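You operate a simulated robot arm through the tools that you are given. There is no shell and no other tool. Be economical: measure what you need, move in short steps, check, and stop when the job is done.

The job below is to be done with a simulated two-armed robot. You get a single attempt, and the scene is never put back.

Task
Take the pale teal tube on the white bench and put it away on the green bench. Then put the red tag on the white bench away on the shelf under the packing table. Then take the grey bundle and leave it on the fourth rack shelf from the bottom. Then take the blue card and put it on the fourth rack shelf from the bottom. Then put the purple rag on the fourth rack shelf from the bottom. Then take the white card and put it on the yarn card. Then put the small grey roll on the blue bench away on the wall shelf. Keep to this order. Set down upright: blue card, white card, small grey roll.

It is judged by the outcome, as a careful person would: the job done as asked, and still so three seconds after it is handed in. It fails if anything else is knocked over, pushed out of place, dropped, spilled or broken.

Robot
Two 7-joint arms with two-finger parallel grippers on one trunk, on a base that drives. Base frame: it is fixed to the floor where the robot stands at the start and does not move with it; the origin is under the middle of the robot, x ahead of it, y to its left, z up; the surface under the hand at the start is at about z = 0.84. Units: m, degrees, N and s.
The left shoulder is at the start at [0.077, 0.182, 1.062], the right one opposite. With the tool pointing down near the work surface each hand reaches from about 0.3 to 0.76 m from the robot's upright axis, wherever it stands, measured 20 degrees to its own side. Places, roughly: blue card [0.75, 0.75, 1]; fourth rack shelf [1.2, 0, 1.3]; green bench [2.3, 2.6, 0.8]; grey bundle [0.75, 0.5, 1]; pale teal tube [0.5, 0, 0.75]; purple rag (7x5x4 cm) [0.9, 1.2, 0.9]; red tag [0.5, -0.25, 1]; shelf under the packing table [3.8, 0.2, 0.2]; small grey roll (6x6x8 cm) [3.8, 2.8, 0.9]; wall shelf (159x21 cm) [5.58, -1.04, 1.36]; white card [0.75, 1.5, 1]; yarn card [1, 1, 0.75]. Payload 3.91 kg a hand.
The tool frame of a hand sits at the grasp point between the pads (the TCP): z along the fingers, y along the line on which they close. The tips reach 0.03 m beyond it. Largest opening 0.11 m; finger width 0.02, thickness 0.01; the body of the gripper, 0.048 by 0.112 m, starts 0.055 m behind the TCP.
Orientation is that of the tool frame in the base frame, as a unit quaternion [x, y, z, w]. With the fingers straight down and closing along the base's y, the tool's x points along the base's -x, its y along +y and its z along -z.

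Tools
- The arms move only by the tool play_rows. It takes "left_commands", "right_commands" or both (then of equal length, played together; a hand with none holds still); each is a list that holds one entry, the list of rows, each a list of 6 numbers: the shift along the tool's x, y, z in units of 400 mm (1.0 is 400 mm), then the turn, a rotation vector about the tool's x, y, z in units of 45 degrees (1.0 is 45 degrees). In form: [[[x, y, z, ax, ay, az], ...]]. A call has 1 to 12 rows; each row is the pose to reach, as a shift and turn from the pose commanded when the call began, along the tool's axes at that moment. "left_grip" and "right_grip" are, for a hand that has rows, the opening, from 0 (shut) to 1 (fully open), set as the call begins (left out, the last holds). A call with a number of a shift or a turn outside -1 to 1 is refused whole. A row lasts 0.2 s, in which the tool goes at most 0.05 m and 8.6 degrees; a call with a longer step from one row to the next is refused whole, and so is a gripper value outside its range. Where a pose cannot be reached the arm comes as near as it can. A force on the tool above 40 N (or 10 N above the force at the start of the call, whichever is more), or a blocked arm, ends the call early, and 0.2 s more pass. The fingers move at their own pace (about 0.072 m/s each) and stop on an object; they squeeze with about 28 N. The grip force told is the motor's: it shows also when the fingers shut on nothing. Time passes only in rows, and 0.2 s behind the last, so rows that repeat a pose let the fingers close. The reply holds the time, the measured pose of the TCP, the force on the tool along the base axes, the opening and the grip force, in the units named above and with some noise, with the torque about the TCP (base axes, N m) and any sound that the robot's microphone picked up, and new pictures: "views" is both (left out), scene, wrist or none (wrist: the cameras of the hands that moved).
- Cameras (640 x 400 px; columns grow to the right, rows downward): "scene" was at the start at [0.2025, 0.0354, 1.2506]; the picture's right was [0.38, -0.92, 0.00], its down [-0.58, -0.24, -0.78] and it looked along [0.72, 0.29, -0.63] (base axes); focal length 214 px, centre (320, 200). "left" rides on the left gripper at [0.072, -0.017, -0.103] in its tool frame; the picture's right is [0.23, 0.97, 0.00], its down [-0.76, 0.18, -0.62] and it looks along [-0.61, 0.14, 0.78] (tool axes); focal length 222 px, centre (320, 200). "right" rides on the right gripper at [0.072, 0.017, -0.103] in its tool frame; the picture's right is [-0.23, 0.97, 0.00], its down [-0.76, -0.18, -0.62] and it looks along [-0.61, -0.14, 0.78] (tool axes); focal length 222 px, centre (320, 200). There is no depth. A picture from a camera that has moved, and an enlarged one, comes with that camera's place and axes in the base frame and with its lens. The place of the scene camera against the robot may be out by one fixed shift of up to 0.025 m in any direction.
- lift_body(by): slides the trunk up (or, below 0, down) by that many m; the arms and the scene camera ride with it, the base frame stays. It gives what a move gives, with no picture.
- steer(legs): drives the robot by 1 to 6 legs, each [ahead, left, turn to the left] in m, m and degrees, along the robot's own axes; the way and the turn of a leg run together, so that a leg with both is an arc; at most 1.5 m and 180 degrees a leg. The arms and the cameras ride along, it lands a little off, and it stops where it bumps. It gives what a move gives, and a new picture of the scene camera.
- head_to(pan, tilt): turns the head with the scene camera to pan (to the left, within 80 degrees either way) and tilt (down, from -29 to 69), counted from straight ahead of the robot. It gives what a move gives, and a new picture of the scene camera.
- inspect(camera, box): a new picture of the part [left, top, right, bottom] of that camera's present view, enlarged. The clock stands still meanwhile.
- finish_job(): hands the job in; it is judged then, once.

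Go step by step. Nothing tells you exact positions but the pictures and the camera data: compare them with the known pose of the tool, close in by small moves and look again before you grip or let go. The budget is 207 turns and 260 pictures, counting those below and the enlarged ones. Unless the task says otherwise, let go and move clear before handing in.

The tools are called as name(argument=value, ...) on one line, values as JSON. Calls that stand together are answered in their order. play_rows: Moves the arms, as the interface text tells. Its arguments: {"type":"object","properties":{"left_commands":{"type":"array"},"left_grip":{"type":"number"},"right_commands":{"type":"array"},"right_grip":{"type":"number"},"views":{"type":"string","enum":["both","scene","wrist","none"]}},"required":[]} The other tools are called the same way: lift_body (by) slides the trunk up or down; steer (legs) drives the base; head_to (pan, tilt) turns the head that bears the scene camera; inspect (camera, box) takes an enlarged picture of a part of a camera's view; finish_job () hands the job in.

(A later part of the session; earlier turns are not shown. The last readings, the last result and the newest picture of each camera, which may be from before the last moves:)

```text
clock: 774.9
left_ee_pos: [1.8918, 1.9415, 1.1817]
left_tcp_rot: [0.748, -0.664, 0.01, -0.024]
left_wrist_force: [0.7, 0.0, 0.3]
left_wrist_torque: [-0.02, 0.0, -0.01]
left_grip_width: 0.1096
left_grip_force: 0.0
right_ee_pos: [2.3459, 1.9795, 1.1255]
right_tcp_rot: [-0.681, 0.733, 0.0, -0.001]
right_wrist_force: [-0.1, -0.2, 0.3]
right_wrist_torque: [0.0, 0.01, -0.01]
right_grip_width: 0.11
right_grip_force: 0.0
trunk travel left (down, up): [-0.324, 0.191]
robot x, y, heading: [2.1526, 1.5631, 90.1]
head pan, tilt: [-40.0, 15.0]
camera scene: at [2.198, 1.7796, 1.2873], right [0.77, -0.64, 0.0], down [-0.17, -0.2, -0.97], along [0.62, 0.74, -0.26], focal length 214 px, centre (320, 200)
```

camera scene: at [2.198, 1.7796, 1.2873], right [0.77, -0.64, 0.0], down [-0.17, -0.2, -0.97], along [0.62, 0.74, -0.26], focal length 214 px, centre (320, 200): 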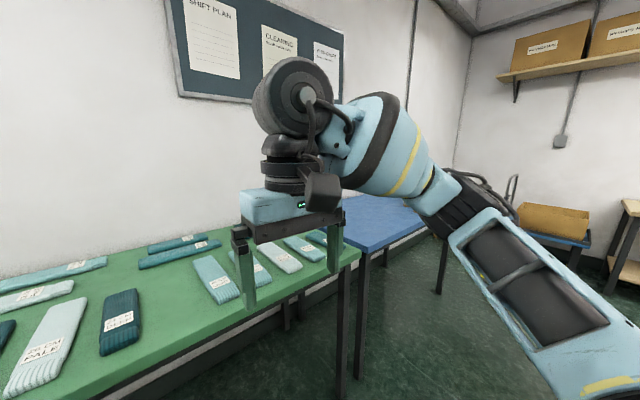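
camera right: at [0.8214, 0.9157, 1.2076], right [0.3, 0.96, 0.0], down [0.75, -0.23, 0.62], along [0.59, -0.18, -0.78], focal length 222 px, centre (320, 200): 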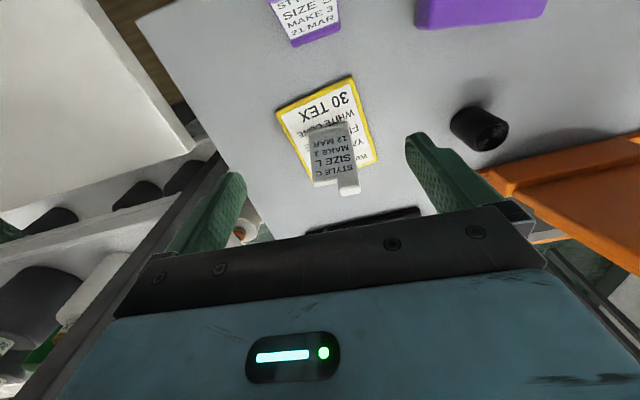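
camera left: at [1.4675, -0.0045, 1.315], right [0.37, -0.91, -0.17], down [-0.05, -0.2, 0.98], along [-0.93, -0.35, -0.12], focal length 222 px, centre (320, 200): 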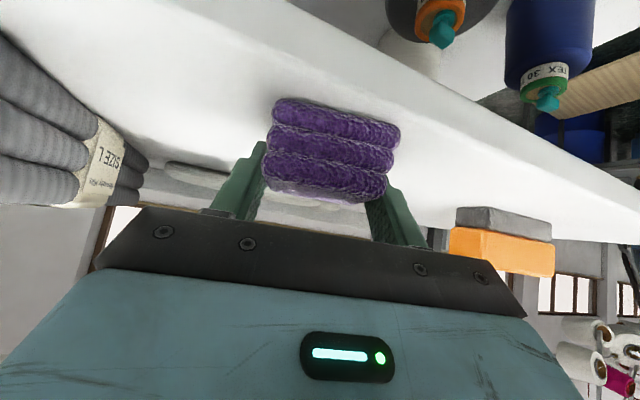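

steer(legs=[[0.12, 0, 0], [0, -1.2, 0]])

head_to(pan=-15, tilt=30)

```text
clock: 786.4
left_ee_pos: [3.0827, 2.0632, 1.1815]
left_tcp_rot: [0.751, -0.66, 0.011, -0.023]
left_wrist_force: [-0.2, -0.1, 0.1]
left_wrist_torque: [-0.03, -0.01, -0.02]
left_grip_width: 0.11
left_grip_force: 0.0
right_ee_pos: [3.5356, 2.1065, 1.1253]
right_tcp_rot: [-0.685, 0.729, 0.0, -0.002]
right_wrist_force: [0.4, 0.4, -0.3]
right_wrist_torque: [0.01, 0.01, -0.01]
right_grip_width: 0.11
right_grip_force: 0.0
trunk travel left (down, up): [-0.324, 0.191]
robot x, y, heading: [3.3448, 1.6942, 90.6]
head pan, tilt: [-40.0, 15.0]
camera scene: at [3.392, 1.9043, 1.2874], right [0.77, -0.64, 0.0], down [-0.16, -0.2, -0.97], along [0.61, 0.75, -0.26], focal length 214 px, centre (320, 200)
```

scene: 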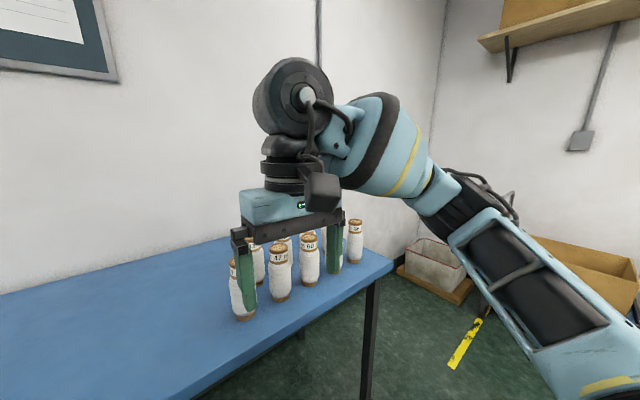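

```text
clock: 787.3
left_ee_pos: [3.0842, 2.0639, 1.1813]
left_tcp_rot: [0.751, -0.66, 0.01, -0.024]
left_wrist_force: [-0.7, 0.9, -0.9]
left_wrist_torque: [0.01, 0.0, 0.0]
left_grip_width: 0.11
left_grip_force: 0.1
right_ee_pos: [3.5361, 2.1063, 1.1271]
right_tcp_rot: [-0.684, 0.729, 0.0, -0.001]
right_wrist_force: [-0.7, 0.9, -0.4]
right_wrist_torque: [0.0, 0.03, 0.02]
right_grip_width: 0.11
right_grip_force: 0.0
trunk travel left (down, up): [-0.324, 0.191]
robot x, y, heading: [3.3496, 1.6922, 90.7]
head pan, tilt: [-15.0, 30.0]
camera scene: at [3.3552, 1.9197, 1.2632], right [0.97, -0.25, 0.0], down [-0.13, -0.48, -0.87], along [0.22, 0.84, -0.5], focal length 214 px, centre (320, 200)
```

scene: 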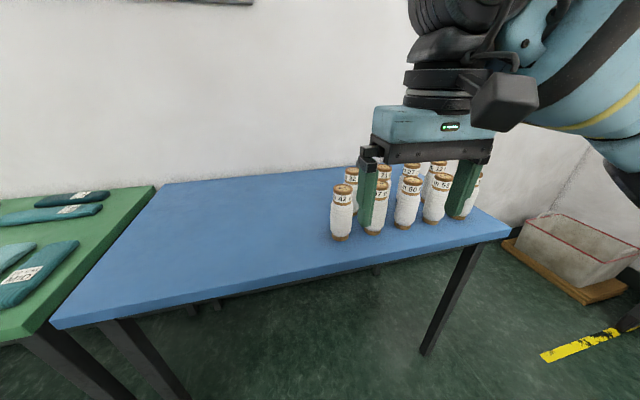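

The roll should be near (3.82, 2.82), hidden behind the right hand. I'm moving that hand aside to see.

play_rows(right_commands=[[[0.03, -0.1, 0, 0, 0, 0], [0.06, -0.2, 0, 0, 0, 0], [0.06, -0.3, 0, 0, 0, 0], [0.06, -0.4, 0, 0, 0, 0]]], views="none")

inspect(camera="scene", box=[300, 100, 560, 280])

```text
clock: 788.3
left_ee_pos: [3.0838, 2.0626, 1.1828]
left_tcp_rot: [0.751, -0.66, 0.009, -0.024]
left_wrist_force: [0.2, 0.2, -0.2]
left_wrist_torque: [-0.01, -0.02, -0.01]
left_grip_width: 0.11
left_grip_force: 0.1
right_ee_pos: [3.6932, 2.0689, 1.125]
right_tcp_rot: [-0.685, 0.729, 0.0, -0.002]
right_wrist_force: [-0.4, 0.7, 0.0]
right_wrist_torque: [0.0, 0.01, -0.01]
right_grip_width: 0.1097
right_grip_force: 0.1
trunk travel left (down, up): [-0.324, 0.191]
robot x, y, heading: [3.3465, 1.6897, 90.4]
head pan, tilt: [-15.0, 30.0]
```

```text
2.22 times, centred on (430, 190) of scene
camera zoom: at [3.3559, 1.919, 1.2633], right [0.97, -0.25, 0.0], down [-0.13, -0.48, -0.87], along [0.22, 0.84, -0.5], focal length 477 px, centre (76, 222)
```

zoom: 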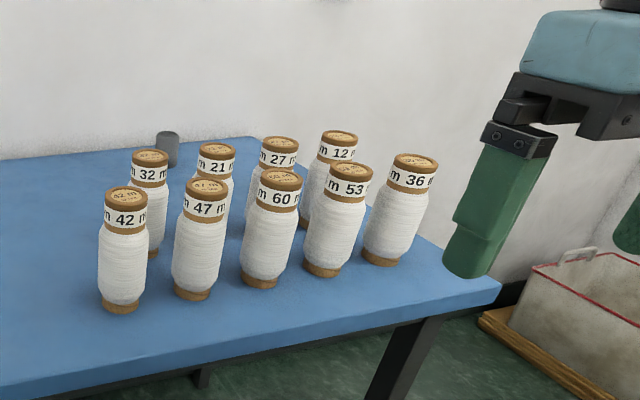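

The grey roll stands near (3.805, 2.83) by the wall, behind the bobbins. I'll approach with the right hand pitched 45°, passing above the bobbins. First I'm closing in with the base.

steer(legs=[[0.27, -0.24, -0.4]])

play_rows(right_commands=[[[-0.03, 0.05, -0.05, 0, -0.167, 0], [-0.06, 0.1, -0.1, 0, -0.333, 0], [-0.1, 0.14, -0.15, 0, -0.5, 0], [-0.14, 0.16, -0.2, 0, -0.667, 0], [-0.18, 0.18, -0.22, 0, -0.833, 0], [-0.22, 0.2, -0.22, 0, -1.0, 0]]])

```text
clock: 791.0
left_ee_pos: [3.3236, 2.3377, 1.1808]
left_tcp_rot: [0.749, -0.662, 0.011, -0.024]
left_wrist_force: [0.8, -0.3, 0.4]
left_wrist_torque: [0.03, -0.02, 0.0]
left_grip_width: 0.1102
left_grip_force: 0.1
right_ee_pos: [3.9328, 2.3374, 1.1248]
right_tcp_rot: [-0.682, 0.731, -0.001, -0.002]
right_wrist_force: [-0.1, 0.6, 0.6]
right_wrist_torque: [0.01, -0.03, -0.02]
right_grip_width: 0.1097
right_grip_force: 0.0
trunk travel left (down, up): [-0.324, 0.191]
robot x, y, heading: [3.5867, 1.9605, 90.2]
head pan, tilt: [-15.0, 30.0]
camera scene: at [3.5942, 2.1905, 1.2631], right [0.97, -0.26, 0.0], down [-0.13, -0.48, -0.87], along [0.22, 0.84, -0.5], focal length 214 px, centre (320, 200)
```

scene: 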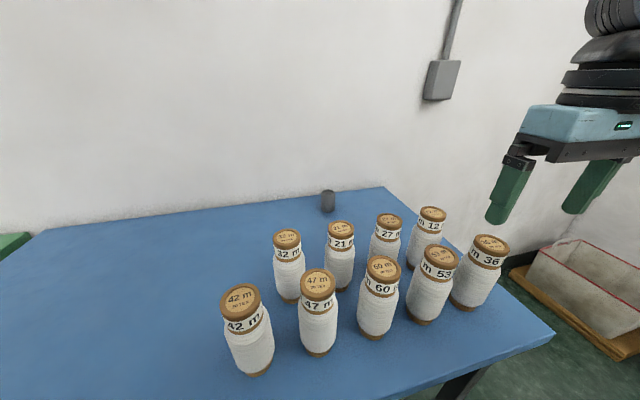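

```text
clock: 792.4
left_ee_pos: [3.3228, 2.3373, 1.1813]
left_tcp_rot: [0.749, -0.662, 0.011, -0.023]
left_wrist_force: [-0.3, 0.1, 1.2]
left_wrist_torque: [0.0, -0.03, 0.03]
left_grip_width: 0.1102
left_grip_force: 0.0
right_ee_pos: [3.8595, 2.4317, 1.2137]
right_tcp_rot: [-0.63, 0.677, 0.26, 0.278]
right_wrist_force: [0.3, -0.6, 0.6]
right_wrist_torque: [0.01, -0.03, -0.01]
right_grip_width: 0.11
right_grip_force: 0.1
trunk travel left (down, up): [-0.324, 0.191]
robot x, y, heading: [3.5835, 1.9599, 89.9]
head pan, tilt: [-15.0, 30.0]
camera scene: at [3.5942, 2.1906, 1.2631], right [0.97, -0.26, 0.0], down [-0.13, -0.48, -0.87], along [0.22, 0.84, -0.5], focal length 214 px, centre (320, 200)
camera right: at [3.8349, 2.3097, 1.2364], right [-0.96, 0.23, 0.16], down [0.19, 0.09, 0.98], along [0.21, 0.97, -0.13], focal length 222 px, centre (320, 200)
```

scene: 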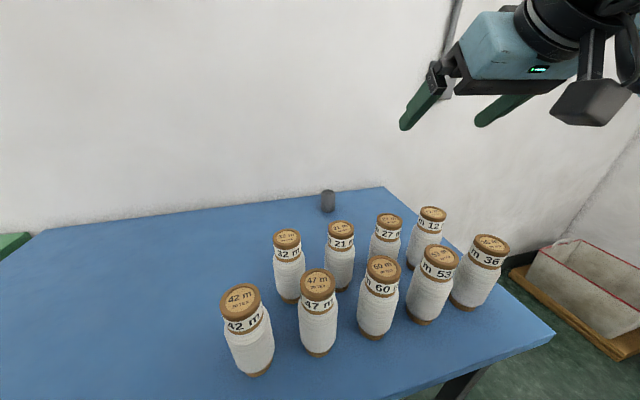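
right: 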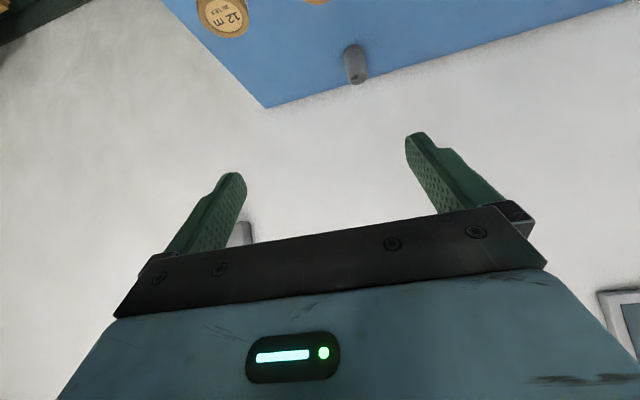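

I'm advancing over the bobbins to just in front of and above the roll.

play_rows(right_commands=[[[-0.02, 0.03, 0.1, 0, 0, 0], [-0.04, 0.06, 0.2, 0, 0, 0], [-0.06, 0.09, 0.31, 0, 0, 0], [-0.08, 0.12, 0.42, 0, 0, 0], [-0.1, 0.15, 0.53, 0, 0, 0], [-0.12, 0.18, 0.62, 0, 0, 0], [-0.12, 0.18, 0.62, 0, 0, 0]]])

```text
clock: 794.0
left_ee_pos: [3.3241, 2.3362, 1.1818]
left_tcp_rot: [0.748, -0.663, 0.01, -0.023]
left_wrist_force: [-0.1, -0.7, 0.1]
left_wrist_torque: [0.0, 0.01, 0.03]
left_grip_width: 0.1102
left_grip_force: 0.1
right_ee_pos: [3.8011, 2.6447, 1.0726]
right_tcp_rot: [-0.63, 0.676, 0.261, 0.279]
right_wrist_force: [0.1, 0.2, -0.5]
right_wrist_torque: [0.0, 0.0, 0.01]
right_grip_width: 0.1098
right_grip_force: 0.1
trunk travel left (down, up): [-0.324, 0.191]
robot x, y, heading: [3.586, 1.9635, 89.9]
head pan, tilt: [-15.0, 30.0]
camera scene: at [3.5943, 2.1898, 1.2633], right [0.97, -0.26, 0.0], down [-0.13, -0.48, -0.87], along [0.22, 0.84, -0.5], focal length 214 px, centre (320, 200)
camera right: at [3.7767, 2.5224, 1.0953], right [-0.96, 0.23, 0.16], down [0.19, 0.09, 0.98], along [0.21, 0.97, -0.13], focal length 222 px, centre (320, 200)
```

scene: 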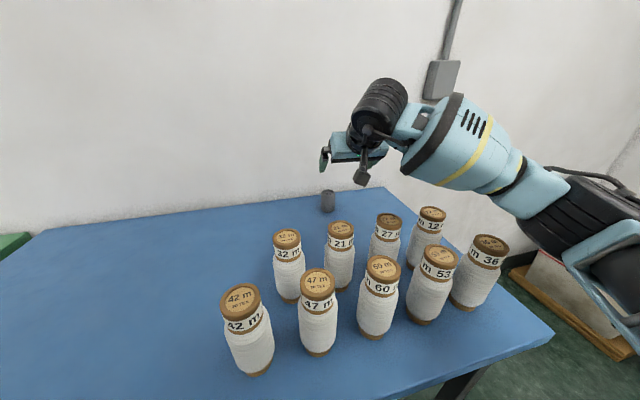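
right: 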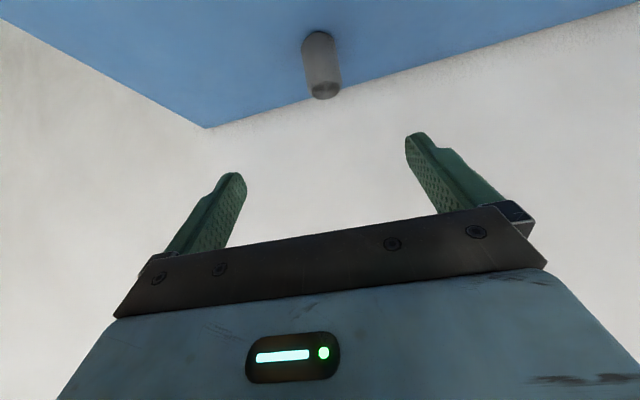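

play_rows(right_commands=[[[0.024, 0.023, 0.1, 0, 0, 0], [0.024, 0.023, 0.2, 0, 0, 0], [0.024, 0.023, 0.3, 0, 0, 0], [0.024, 0.023, 0.4, 0, 0, 0], [0.024, 0.023, 0.5, 0, 0, 0], [0.024, 0.023, 0.5, 0, 0, 0]]])

```text
clock: 795.4
left_ee_pos: [3.3196, 2.3287, 1.1842]
left_tcp_rot: [0.748, -0.663, 0.008, -0.027]
left_wrist_force: [0.3, 0.7, -0.3]
left_wrist_torque: [0.02, 0.0, -0.04]
left_grip_width: 0.1099
left_grip_force: 0.0
right_ee_pos: [3.7982, 2.775, 0.938]
right_tcp_rot: [-0.628, 0.673, 0.266, 0.286]
right_wrist_force: [0.7, -1.0, 0.0]
right_wrist_torque: [0.0, -0.02, 0.04]
right_grip_width: 0.1097
right_grip_force: 0.1
trunk travel left (down, up): [-0.324, 0.191]
robot x, y, heading: [3.5872, 1.957, 89.9]
head pan, tilt: [-15.0, 30.0]
camera scene: at [3.5901, 2.1824, 1.2651], right [0.97, -0.26, 0.0], down [-0.13, -0.48, -0.87], along [0.23, 0.84, -0.49], focal length 214 px, centre (320, 200)
camera right: at [3.7741, 2.652, 0.9591], right [-0.96, 0.23, 0.16], down [0.18, 0.07, 0.98], along [0.21, 0.97, -0.11], focal length 222 px, centre (320, 200)
```

scene: 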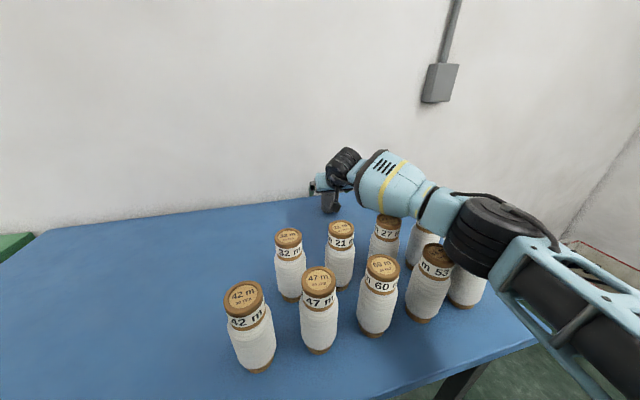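
right: 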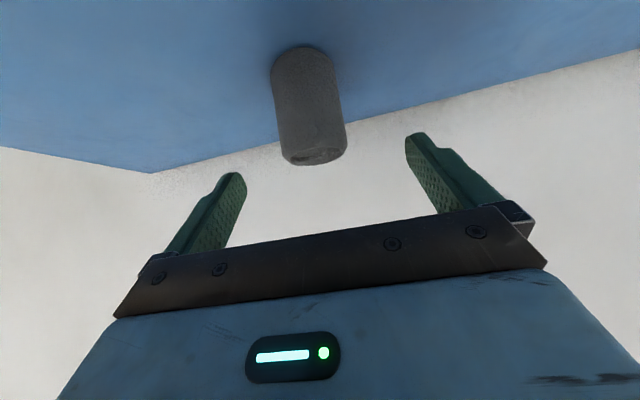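

inspect(camera="scene", box=[270, 130, 560, 340])

```text
1.90 times, centred on (415, 235) of scene
camera zoom: at [3.5901, 2.1824, 1.2651], right [0.97, -0.26, 0.0], down [-0.13, -0.48, -0.87], along [0.23, 0.84, -0.49], focal length 408 px, centre (139, 133)
```

zoom: 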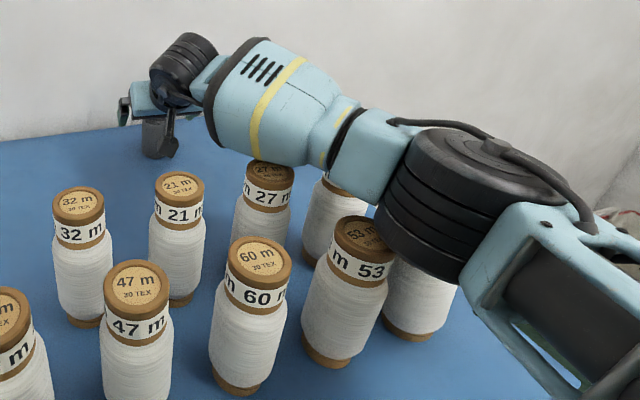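

The elbow is close to the bobbin tops, so I'll raise the trunk 12 cm first. That keeps the elbow higher while the hand reaches down.

lift_body(by=0.12)

play_rows(right_commands=[[[0.02, 0.005, 0.02, 0, 0, 0], [0.06, 0.005, 0.07, 0, 0, 0], [0.1, 0.005, 0.12, 0, 0, 0], [0.14, 0.005, 0.18, 0, 0, 0], [0.16, 0.005, 0.22, 0, 0, 0]]])

```text
clock: 796.9
left_ee_pos: [3.3239, 2.338, 1.3008]
left_tcp_rot: [0.748, -0.663, 0.011, -0.023]
left_wrist_force: [-0.2, 0.1, 0.1]
left_wrist_torque: [0.0, 0.03, 0.0]
left_grip_width: 0.1099
left_grip_force: 0.0
right_ee_pos: [3.8007, 2.779, 1.0414]
right_tcp_rot: [-0.63, 0.677, 0.26, 0.277]
right_wrist_force: [0.0, 0.5, 1.0]
right_wrist_torque: [-0.02, 0.0, 0.04]
right_grip_width: 0.1097
right_grip_force: 0.0
trunk travel left (down, up): [-0.444, 0.071]
robot x, y, heading: [3.5839, 1.9634, 90.0]
head pan, tilt: [-15.0, 30.0]
```

```text
clock: 798.1
left_ee_pos: [3.324, 2.3369, 1.3017]
left_tcp_rot: [0.748, -0.663, 0.01, -0.024]
left_wrist_force: [0.0, -0.5, 0.0]
left_wrist_torque: [-0.05, 0.02, 0.01]
left_grip_width: 0.1098
left_grip_force: 0.0
right_ee_pos: [3.799, 2.7757, 0.9412]
right_tcp_rot: [-0.63, 0.676, 0.26, 0.279]
right_wrist_force: [-0.1, 1.4, 0.4]
right_wrist_torque: [0.02, -0.03, 0.02]
right_grip_width: 0.1101
right_grip_force: 0.0
right hand out of reach, approached as far as the arm can: row 3, 4, 5
trunk travel left (down, up): [-0.444, 0.071]
robot x, y, heading: [3.5834, 1.9614, 90.1]
head pan, tilt: [-15.0, 30.0]
camera scene: at [3.5938, 2.1404, 1.3968], right [0.97, -0.26, 0.0], down [-0.13, -0.48, -0.87], along [0.22, 0.84, -0.5], focal length 214 px, centre (320, 200)
camera right: at [3.7746, 2.6534, 0.9651], right [-0.96, 0.23, 0.16], down [0.19, 0.09, 0.98], along [0.21, 0.97, -0.13], focal length 222 px, centre (320, 200)
```

scene: 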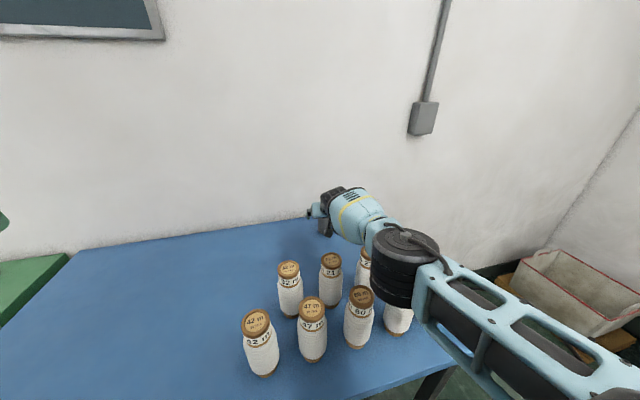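
right: 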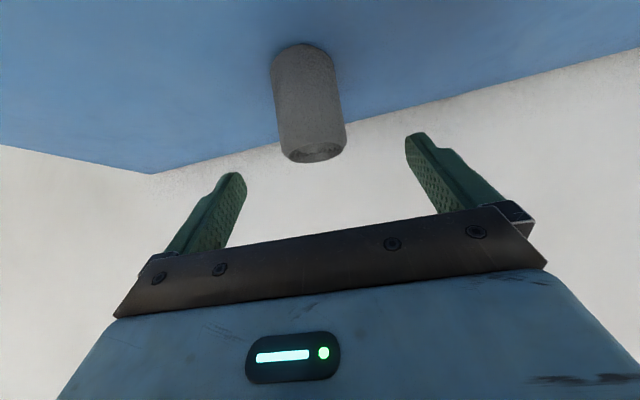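

The arm is at its limit, so I'm edging the base 5 cm closer and then lowering.

steer(legs=[[0.045, 0, 0]])

play_rows(right_commands=[[[0.02, 0.005, 0.015, 0, 0, 0], [0.04, 0.005, 0.03, 0, 0, 0], [0.06, 0.005, 0.045, 0, 0, 0], [0.075, 0.005, 0.055, 0, 0, 0], [0.075, 0.005, 0.055, 0, 0, 0]]])

```text
clock: 799.0
left_ee_pos: [3.3236, 2.3788, 1.3015]
left_tcp_rot: [0.749, -0.662, 0.009, -0.024]
left_wrist_force: [0.0, -0.4, -0.2]
left_wrist_torque: [-0.01, 0.02, 0.01]
left_grip_width: 0.1101
left_grip_force: 0.1
right_ee_pos: [3.7983, 2.8201, 0.9426]
right_tcp_rot: [-0.631, 0.675, 0.261, 0.279]
right_wrist_force: [0.1, 0.3, -0.6]
right_wrist_torque: [-0.04, -0.04, 0.01]
right_grip_width: 0.11
right_grip_force: 0.1
trunk travel left (down, up): [-0.444, 0.071]
robot x, y, heading: [3.5877, 2.0072, 89.9]
head pan, tilt: [-15.0, 30.0]
camera scene: at [3.5939, 2.1843, 1.397], right [0.97, -0.26, 0.0], down [-0.13, -0.48, -0.87], along [0.22, 0.84, -0.5], focal length 214 px, centre (320, 200)
```

scene: 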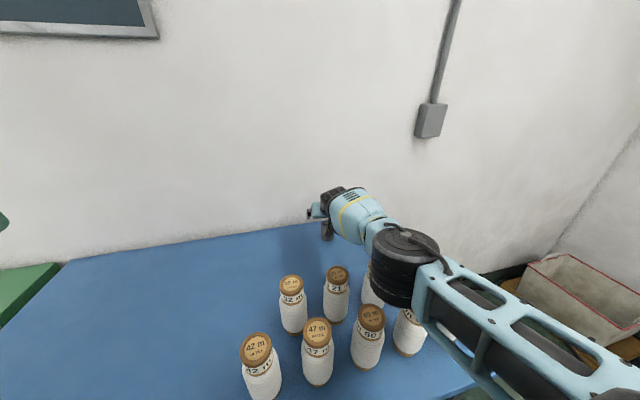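

```text
clock: 800.2
left_ee_pos: [3.3228, 2.3826, 1.3011]
left_tcp_rot: [0.749, -0.662, 0.01, -0.024]
left_wrist_force: [0.1, -0.8, 0.0]
left_wrist_torque: [-0.02, -0.04, -0.01]
left_grip_width: 0.1099
left_grip_force: 0.1
right_ee_pos: [3.7961, 2.8118, 0.9048]
right_tcp_rot: [-0.63, 0.676, 0.261, 0.279]
right_wrist_force: [0.3, 0.6, 0.1]
right_wrist_torque: [0.03, 0.02, -0.01]
right_grip_width: 0.1098
right_grip_force: 0.1
trunk travel left (down, up): [-0.444, 0.071]
robot x, y, heading: [3.5867, 2.0058, 90.2]
head pan, tilt: [-15.0, 30.0]
camera scene: at [3.5939, 2.1851, 1.3968], right [0.97, -0.26, 0.0], down [-0.13, -0.48, -0.87], along [0.22, 0.84, -0.5], focal length 214 px, centre (320, 200)
camera right: at [3.7723, 2.6907, 0.928], right [-0.96, 0.23, 0.16], down [0.19, 0.09, 0.98], along [0.21, 0.97, -0.13], focal length 222 px, centre (320, 200)
```

scene: 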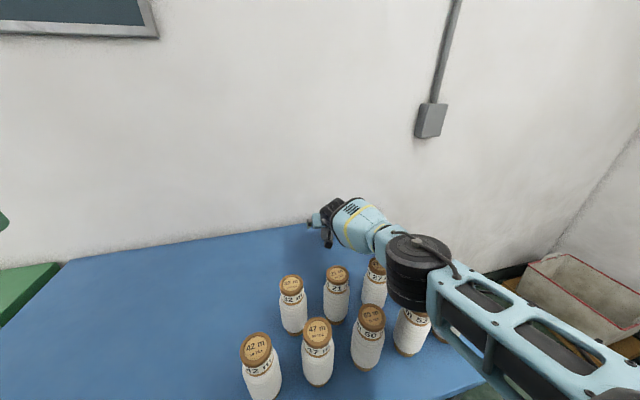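
right: 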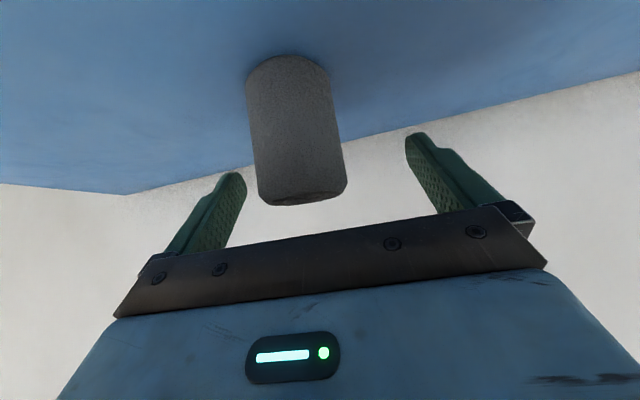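

play_rows(right_commands=[[[0, -0.025, 0, 0, 0, 0], [0, -0.025, 0, 0, 0, 0]]], views="none")

play_rows(right_commands=[[[0, 0, 0, 0, 0, 0], [0, 0, 0, 0, 0, 0], [0, 0, 0, 0, 0, 0], [0, 0, 0, 0, 0, 0], [0, 0, 0, 0, 0, 0]]], right_grip=0, views="wrist")

```text
clock: 800.8
left_ee_pos: [3.3229, 2.3821, 1.301]
left_tcp_rot: [0.749, -0.662, 0.01, -0.024]
left_wrist_force: [-1.2, 0.2, -0.5]
left_wrist_torque: [0.01, 0.04, 0.02]
left_grip_width: 0.1098
left_grip_force: 0.1
right_ee_pos: [3.805, 2.8148, 0.9065]
right_tcp_rot: [-0.63, 0.676, 0.261, 0.278]
right_wrist_force: [0.4, 0.1, -0.5]
right_wrist_torque: [-0.01, -0.02, 0.0]
right_grip_width: 0.1101
right_grip_force: 0.0
trunk travel left (down, up): [-0.444, 0.071]
robot x, y, heading: [3.5838, 2.0073, 89.9]
head pan, tilt: [-15.0, 30.0]
```

```text
clock: 802.0
left_ee_pos: [3.3226, 2.3802, 1.3029]
left_tcp_rot: [0.749, -0.662, 0.01, -0.023]
left_wrist_force: [-0.3, -0.6, 0.3]
left_wrist_torque: [0.01, 0.02, 0.0]
left_grip_width: 0.1096
left_grip_force: 0.1
right_ee_pos: [3.8065, 2.8148, 0.9061]
right_tcp_rot: [-0.63, 0.676, 0.261, 0.28]
right_wrist_force: [0.8, -0.1, -0.1]
right_wrist_torque: [0.01, -0.03, -0.02]
right_grip_width: 0.0497
right_grip_force: 28.0
trunk travel left (down, up): [-0.444, 0.071]
robot x, y, heading: [3.5847, 2.0061, 90.1]
head pan, tilt: [-15.0, 30.0]
camera right: at [3.7815, 2.6922, 0.9295], right [-0.96, 0.23, 0.16], down [0.19, 0.09, 0.98], along [0.21, 0.97, -0.13], focal length 222 px, centre (320, 200)
```

right: 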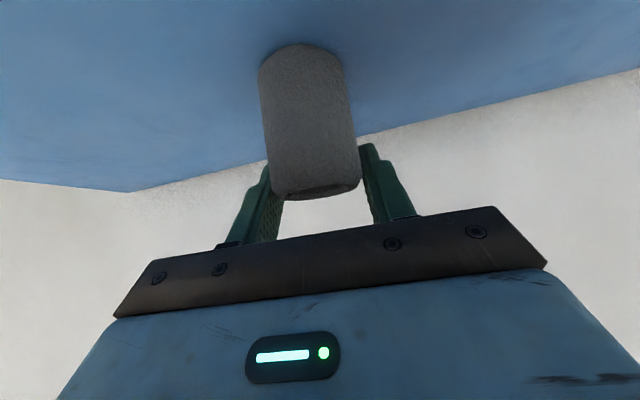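

Gripped at 5 cm. Lifting slowly and checking.

play_rows(right_commands=[[[-0.02, 0, -0.02, 0, 0, 0], [-0.05, 0, -0.05, 0, 0, 0], [-0.09, 0, -0.09, 0, 0, 0]]])

```text
clock: 802.8
left_ee_pos: [3.3233, 2.3802, 1.3012]
left_tcp_rot: [0.749, -0.662, 0.01, -0.023]
left_wrist_force: [-0.2, 0.1, -0.9]
left_wrist_torque: [0.03, 0.02, -0.02]
left_grip_width: 0.1102
left_grip_force: 0.1
right_ee_pos: [3.807, 2.8156, 0.9583]
right_tcp_rot: [-0.631, 0.676, 0.261, 0.278]
right_wrist_force: [0.0, -0.3, 0.4]
right_wrist_torque: [-0.01, -0.05, 0.01]
right_grip_width: 0.0499
right_grip_force: 28.2
trunk travel left (down, up): [-0.444, 0.071]
robot x, y, heading: [3.5891, 2.008, 90.1]
head pan, tilt: [-15.0, 30.0]
camera scene: at [3.5938, 2.1847, 1.3968], right [0.97, -0.26, 0.0], down [-0.13, -0.48, -0.87], along [0.22, 0.84, -0.5], focal length 214 px, centre (320, 200)
camera right: at [3.7822, 2.6926, 0.9808], right [-0.96, 0.23, 0.16], down [0.18, 0.09, 0.98], along [0.21, 0.97, -0.13], focal length 222 px, centre (320, 200)
```

scene: 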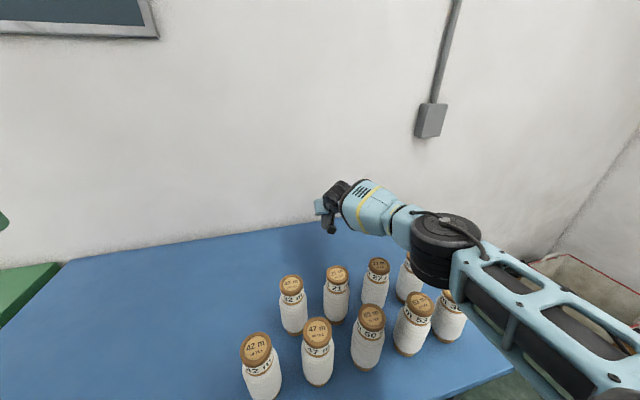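
right: 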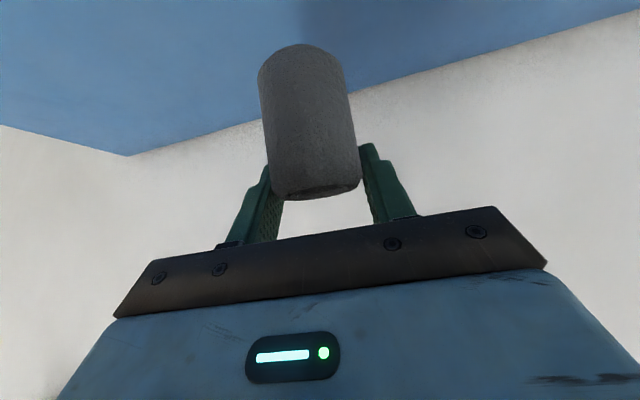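

Held, and all the bobbins stand. I'm lifting high, then drawing back over them.

play_rows(right_commands=[[[-0.07, 0, -0.071, 0, 0, 0], [-0.14, 0, -0.142, 0, 0, 0], [-0.21, 0, -0.213, 0, 0, 0], [-0.28, 0, -0.284, 0, 0, 0], [-0.352, 0, -0.355, 0, 0, 0], [-0.264, 0, -0.443, 0, 0, 0], [-0.176, 0, -0.531, 0, 0, 0], [-0.088, 0, -0.619, 0, 0, 0], [0, 0, -0.706, 0, 0, 0], [0.088, 0, -0.794, 0, 0, 0], [0.178, 0, -0.882, 0, 0, 0]]])

```text
refused: row 11 steps farther than a row can; nothing moved
```

play_rows(right_commands=[[[-0.07, 0, -0.071, 0, 0, 0], [-0.14, 0, -0.142, 0, 0, 0], [-0.21, 0, -0.213, 0, 0, 0], [-0.28, 0, -0.284, 0, 0, 0], [-0.352, 0, -0.355, 0, 0, 0], [-0.27, 0, -0.437, 0, 0, 0], [-0.188, 0, -0.519, 0, 0, 0], [-0.106, 0, -0.6, 0, 0, 0], [-0.024, 0, -0.682, 0, 0, 0], [0.058, 0, -0.764, 0, 0, 0], [0.14, 0, -0.846, 0, 0, 0]]])

```text
clock: 805.2
left_ee_pos: [3.3236, 2.3808, 1.3018]
left_tcp_rot: [0.749, -0.662, 0.009, -0.025]
left_wrist_force: [0.5, 0.4, 1.0]
left_wrist_torque: [0.01, 0.0, 0.02]
left_grip_width: 0.1101
left_grip_force: 0.1
right_ee_pos: [3.7889, 2.536, 1.1574]
right_tcp_rot: [-0.63, 0.676, 0.261, 0.278]
right_wrist_force: [-0.5, 0.3, -0.1]
right_wrist_torque: [-0.01, 0.01, 0.0]
right_grip_width: 0.0498
right_grip_force: 28.1
trunk travel left (down, up): [-0.444, 0.071]
robot x, y, heading: [3.5847, 2.0077, 90.2]
head pan, tilt: [-15.0, 30.0]
camera scene: at [3.5942, 2.1841, 1.3969], right [0.97, -0.26, 0.0], down [-0.13, -0.48, -0.87], along [0.22, 0.84, -0.5], focal length 214 px, centre (320, 200)
camera right: at [3.7645, 2.4133, 1.1812], right [-0.96, 0.23, 0.16], down [0.19, 0.09, 0.98], along [0.21, 0.97, -0.12], focal length 222 px, centre (320, 200)
```

scene: 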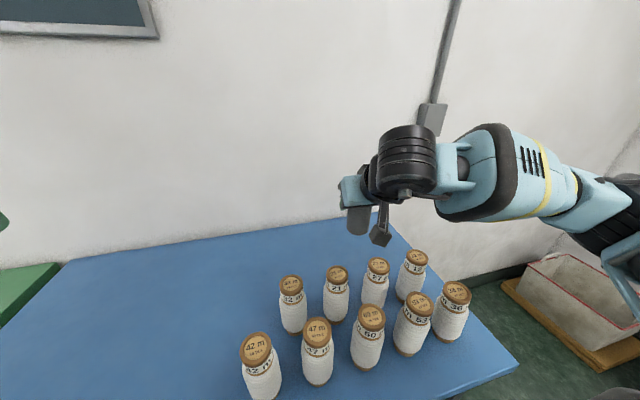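
right: 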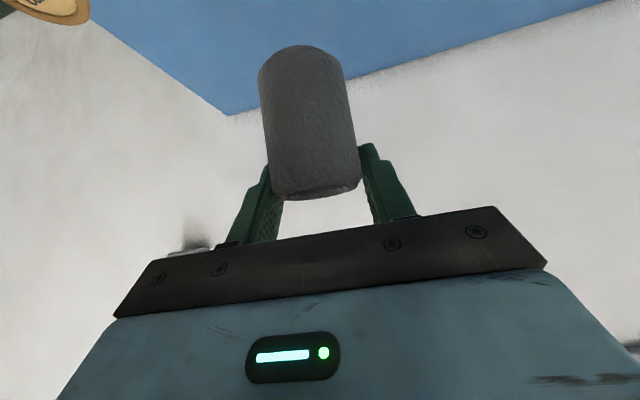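

The roll is held upright. I'm backing off and looking along the way to the wall shelf.

steer(legs=[[-0.3, 0, 0]])

head_to(pan=-70, tilt=25)

```text
clock: 807.3
left_ee_pos: [3.3236, 2.0781, 1.3012]
left_tcp_rot: [0.75, -0.661, 0.01, -0.024]
left_wrist_force: [-1.0, -0.7, 0.4]
left_wrist_torque: [0.01, 0.01, 0.03]
left_grip_width: 0.1101
left_grip_force: 0.0
right_ee_pos: [3.7889, 2.2349, 1.1573]
right_tcp_rot: [-0.631, 0.675, 0.261, 0.278]
right_wrist_force: [-0.3, -0.5, -0.1]
right_wrist_torque: [0.03, -0.02, -0.01]
right_grip_width: 0.0498
right_grip_force: 27.7
trunk travel left (down, up): [-0.444, 0.071]
robot x, y, heading: [3.5868, 1.7063, 90.2]
head pan, tilt: [-15.0, 30.0]
camera scene: at [3.5944, 1.8827, 1.3967], right [0.97, -0.26, 0.0], down [-0.13, -0.48, -0.87], along [0.22, 0.84, -0.5], focal length 214 px, centre (320, 200)
```

scene: 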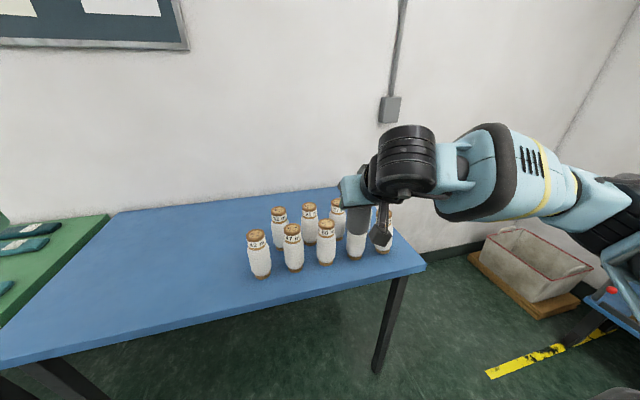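

```text
clock: 808.5
left_ee_pos: [3.3235, 2.0781, 1.301]
left_tcp_rot: [0.75, -0.661, 0.011, -0.023]
left_wrist_force: [0.1, 0.0, -0.7]
left_wrist_torque: [0.02, 0.04, 0.0]
left_grip_width: 0.1103
left_grip_force: 0.0
right_ee_pos: [3.7886, 2.2358, 1.1574]
right_tcp_rot: [-0.631, 0.676, 0.26, 0.278]
right_wrist_force: [0.5, 0.4, -0.7]
right_wrist_torque: [0.01, 0.04, 0.02]
right_grip_width: 0.0498
right_grip_force: 28.2
trunk travel left (down, up): [-0.444, 0.071]
robot x, y, heading: [3.5867, 1.703, 90.3]
head pan, tilt: [-70.0, 25.0]
camera scene: at [3.6577, 1.8271, 1.4047], right [0.35, -0.94, 0.0], down [-0.4, -0.15, -0.91], along [0.85, 0.31, -0.42], focal length 214 px, centre (320, 200)
```

scene: 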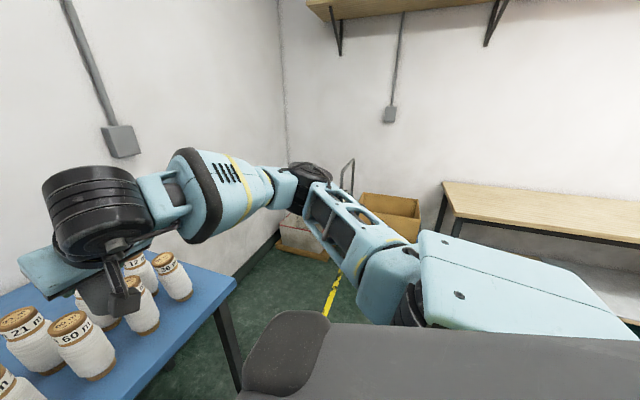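

The aisle between packing table (x≤4.05) and the back benches (x≥5.04) is passable. I'll slide right to x≈4.45, then turn to face the wall.

steer(legs=[[0, -0.86, 0]])

steer(legs=[[0, 0, -90]])

head_to(pan=-40, tilt=30)

```text
clock: 816.3
left_ee_pos: [4.1651, 2.0819, 1.3016]
left_tcp_rot: [0.748, -0.663, 0.011, -0.023]
left_wrist_force: [1.0, 1.0, -0.3]
left_wrist_torque: [0.04, -0.02, 0.01]
left_grip_width: 0.1102
left_grip_force: 0.0
right_ee_pos: [4.6298, 2.2355, 1.1584]
right_tcp_rot: [-0.63, 0.677, 0.26, 0.278]
right_wrist_force: [-0.7, -0.6, -0.6]
right_wrist_torque: [-0.01, -0.01, 0.02]
right_grip_width: 0.0497
right_grip_force: 28.2
trunk travel left (down, up): [-0.444, 0.071]
robot x, y, heading: [4.4252, 1.704, 90.2]
head pan, tilt: [-70.0, 25.0]
camera scene: at [4.4976, 1.828, 1.4047], right [0.34, -0.94, 0.0], down [-0.4, -0.14, -0.91], along [0.85, 0.31, -0.42], focal length 214 px, centre (320, 200)
```

scene: 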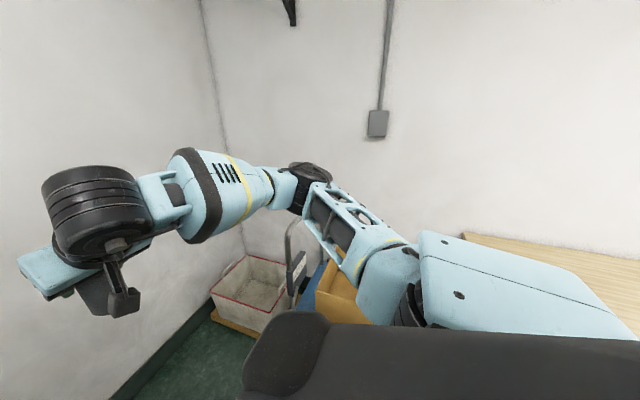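

```text
clock: 820.6
left_ee_pos: [4.8144, 1.949, 1.3019]
left_tcp_rot: [-0.037, 0.999, -0.025, 0.008]
left_wrist_force: [0.4, 0.2, -1.0]
left_wrist_torque: [0.0, -0.03, 0.03]
left_grip_width: 0.1101
left_grip_force: 0.1
right_ee_pos: [4.9473, 1.4784, 1.1576]
right_tcp_rot: [0.054, 0.923, -0.021, 0.381]
right_wrist_force: [0.6, -0.3, -0.7]
right_wrist_torque: [-0.01, 0.0, -0.01]
right_grip_width: 0.0496
right_grip_force: 28.2
trunk travel left (down, up): [-0.444, 0.071]
robot x, y, heading: [4.4274, 1.7054, -2.5]
head pan, tilt: [-70.0, 25.0]
camera scene: at [4.5276, 1.6156, 1.4047], right [-0.95, -0.3, 0.0], down [-0.13, 0.4, -0.91], along [0.27, -0.86, -0.42], focal length 214 px, centre (320, 200)
```

scene: 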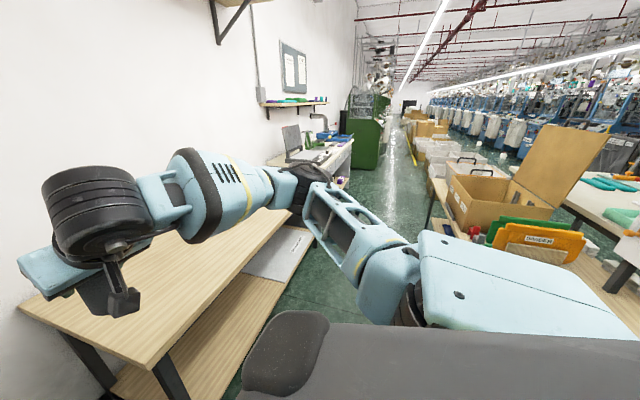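

```text
clock: 821.5
left_ee_pos: [4.8126, 1.9507, 1.3014]
left_tcp_rot: [-0.038, 0.999, -0.024, 0.009]
left_wrist_force: [0.1, 0.5, 0.6]
left_wrist_torque: [-0.01, -0.01, -0.02]
left_grip_width: 0.1098
left_grip_force: 0.1
right_ee_pos: [4.9484, 1.4787, 1.1587]
right_tcp_rot: [0.053, 0.923, -0.021, 0.381]
right_wrist_force: [0.7, -0.2, -0.8]
right_wrist_torque: [0.0, 0.0, 0.0]
right_grip_width: 0.0497
right_grip_force: 27.3
trunk travel left (down, up): [-0.444, 0.071]
robot x, y, heading: [4.4252, 1.7025, -2.5]
head pan, tilt: [-40.0, 30.0]
camera scene: at [4.5665, 1.6423, 1.3968], right [-0.68, -0.74, 0.0], down [-0.37, 0.34, -0.87], along [0.64, -0.59, -0.5], focal length 214 px, centre (320, 200)
```

scene: 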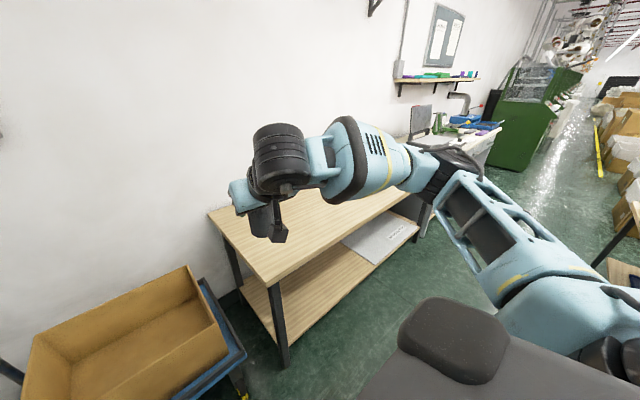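

The aisle is clear. I'm correcting the heading and sliding right along it, stopping halfway to look.

steer(legs=[[0.03, 0, 2.5], [0, -1.3, 0]])

head_to(pan=-35, tilt=15)

```text
clock: 833.6
left_ee_pos: [4.8302, 0.6642, 1.3007]
left_tcp_rot: [-0.058, 0.998, -0.025, 0.009]
left_wrist_force: [0.1, 0.6, 0.4]
left_wrist_torque: [0.0, -0.02, 0.03]
left_grip_width: 0.1099
left_grip_force: 0.0
right_ee_pos: [4.9821, 0.1974, 1.1582]
right_tcp_rot: [0.036, 0.923, -0.014, 0.382]
right_wrist_force: [0.3, 0.0, -0.6]
right_wrist_torque: [-0.02, 0.01, 0.0]
right_grip_width: 0.0497
right_grip_force: 29.0
trunk travel left (down, up): [-0.444, 0.071]
robot x, y, heading: [4.4547, 0.4069, -0.2]
head pan, tilt: [-40.0, 30.0]
camera scene: at [4.5959, 0.3479, 1.3968], right [-0.65, -0.76, 0.0], down [-0.38, 0.32, -0.87], along [0.66, -0.56, -0.5], focal length 214 px, centre (320, 200)
```

scene: 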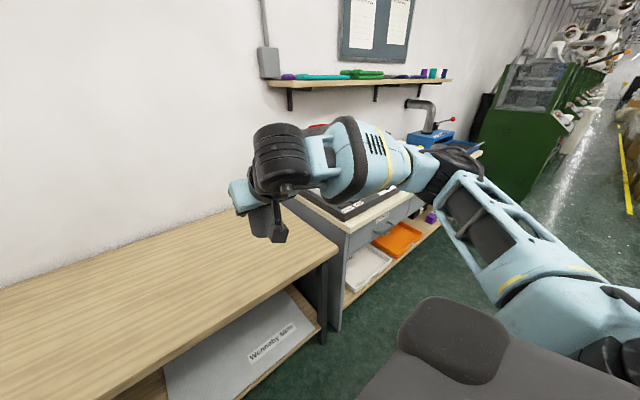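

```text
clock: 834.4
left_ee_pos: [4.8309, 0.6646, 1.3014]
left_tcp_rot: [-0.059, 0.998, -0.024, 0.009]
left_wrist_force: [0.1, 0.2, -0.3]
left_wrist_torque: [-0.03, -0.03, -0.03]
left_grip_width: 0.11
left_grip_force: 0.2
right_ee_pos: [4.983, 0.1985, 1.158]
right_tcp_rot: [0.035, 0.923, -0.015, 0.382]
right_wrist_force: [0.4, 0.4, -0.6]
right_wrist_torque: [0.01, 0.01, -0.03]
right_grip_width: 0.0495
right_grip_force: 28.0
trunk travel left (down, up): [-0.444, 0.071]
robot x, y, heading: [4.4548, 0.4055, -0.4]
head pan, tilt: [-35.0, 15.0]
camera scene: at [4.6032, 0.3523, 1.4209], right [-0.58, -0.82, 0.0], down [-0.21, 0.15, -0.97], along [0.79, -0.56, -0.26], focal length 214 px, centre (320, 200)
```

scene: 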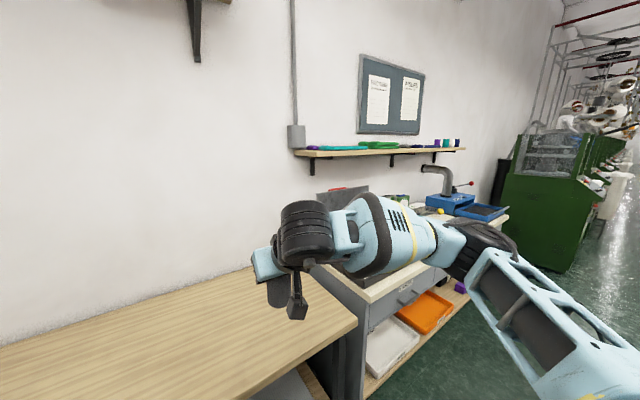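

inspect(camera="scene", box=[280, 110, 480, 210])

steer(legs=[[0, -0.75, 0.3]])

head_to(pan=-20, tilt=10)

```text
3.20 times, centred on (380, 160) of scene
camera zoom: at [4.6032, 0.3523, 1.4209], right [-0.58, -0.82, 0.0], down [-0.21, 0.15, -0.97], along [0.79, -0.56, -0.26], focal length 686 px, centre (128, 328)
```

zoom: 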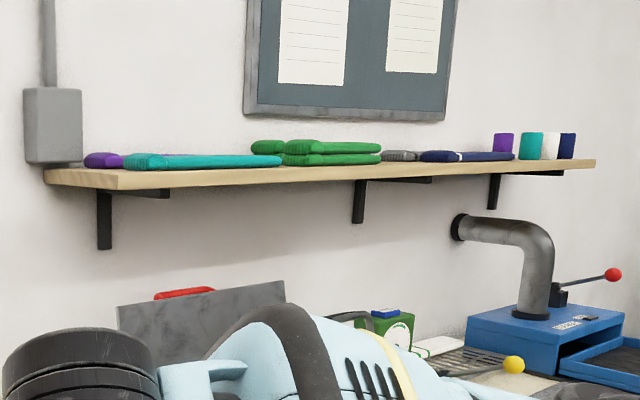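

```text
clock: 841.3
left_ee_pos: [4.8282, -0.0775, 1.3017]
left_tcp_rot: [-0.064, 0.998, -0.025, 0.01]
left_wrist_force: [0.4, -0.7, -0.5]
left_wrist_torque: [-0.01, -0.03, 0.04]
left_grip_width: 0.1102
left_grip_force: 0.0
right_ee_pos: [4.9873, -0.5419, 1.158]
right_tcp_rot: [0.03, 0.924, -0.012, 0.381]
right_wrist_force: [-0.5, 0.8, -0.5]
right_wrist_torque: [0.01, 0.0, 0.01]
right_grip_width: 0.0496
right_grip_force: 27.9
trunk travel left (down, up): [-0.444, 0.071]
robot x, y, heading: [4.4546, -0.3457, 0.6]
head pan, tilt: [-35.0, 15.0]
camera scene: at [4.605, -0.3924, 1.421], right [-0.57, -0.82, 0.0], down [-0.21, 0.15, -0.97], along [0.8, -0.55, -0.26], focal length 214 px, centre (320, 200)
```

scene: 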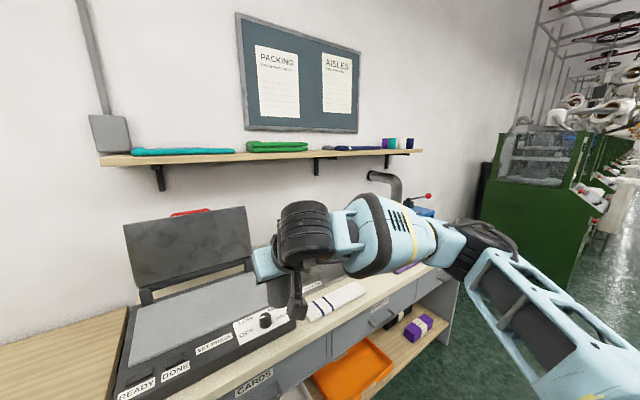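

```text
clock: 842.1
left_ee_pos: [4.8282, -0.0776, 1.2998]
left_tcp_rot: [-0.064, 0.998, -0.024, 0.009]
left_wrist_force: [1.1, 0.0, 0.0]
left_wrist_torque: [-0.03, -0.01, 0.02]
left_grip_width: 0.1102
left_grip_force: 0.1
right_ee_pos: [4.9869, -0.542, 1.1582]
right_tcp_rot: [0.03, 0.924, -0.012, 0.382]
right_wrist_force: [0.2, 0.7, 0.3]
right_wrist_torque: [-0.02, 0.05, 0.05]
right_grip_width: 0.0497
right_grip_force: 28.6
trunk travel left (down, up): [-0.444, 0.071]
robot x, y, heading: [4.4562, -0.343, 0.5]
head pan, tilt: [-20.0, 10.0]
camera scene: at [4.6156, -0.3706, 1.4291], right [-0.34, -0.94, 0.0], down [-0.16, 0.06, -0.98], along [0.93, -0.33, -0.17], focal length 214 px, centre (320, 200)
```

scene: 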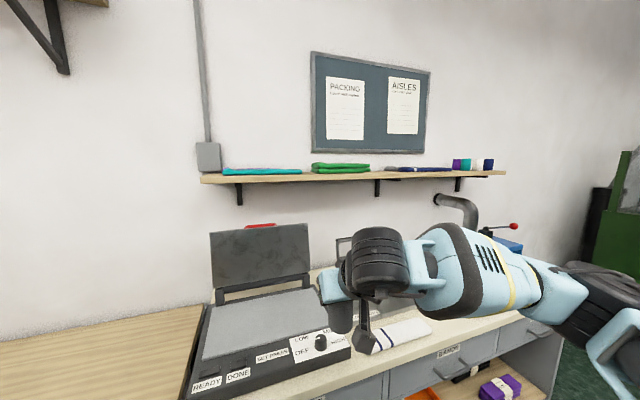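

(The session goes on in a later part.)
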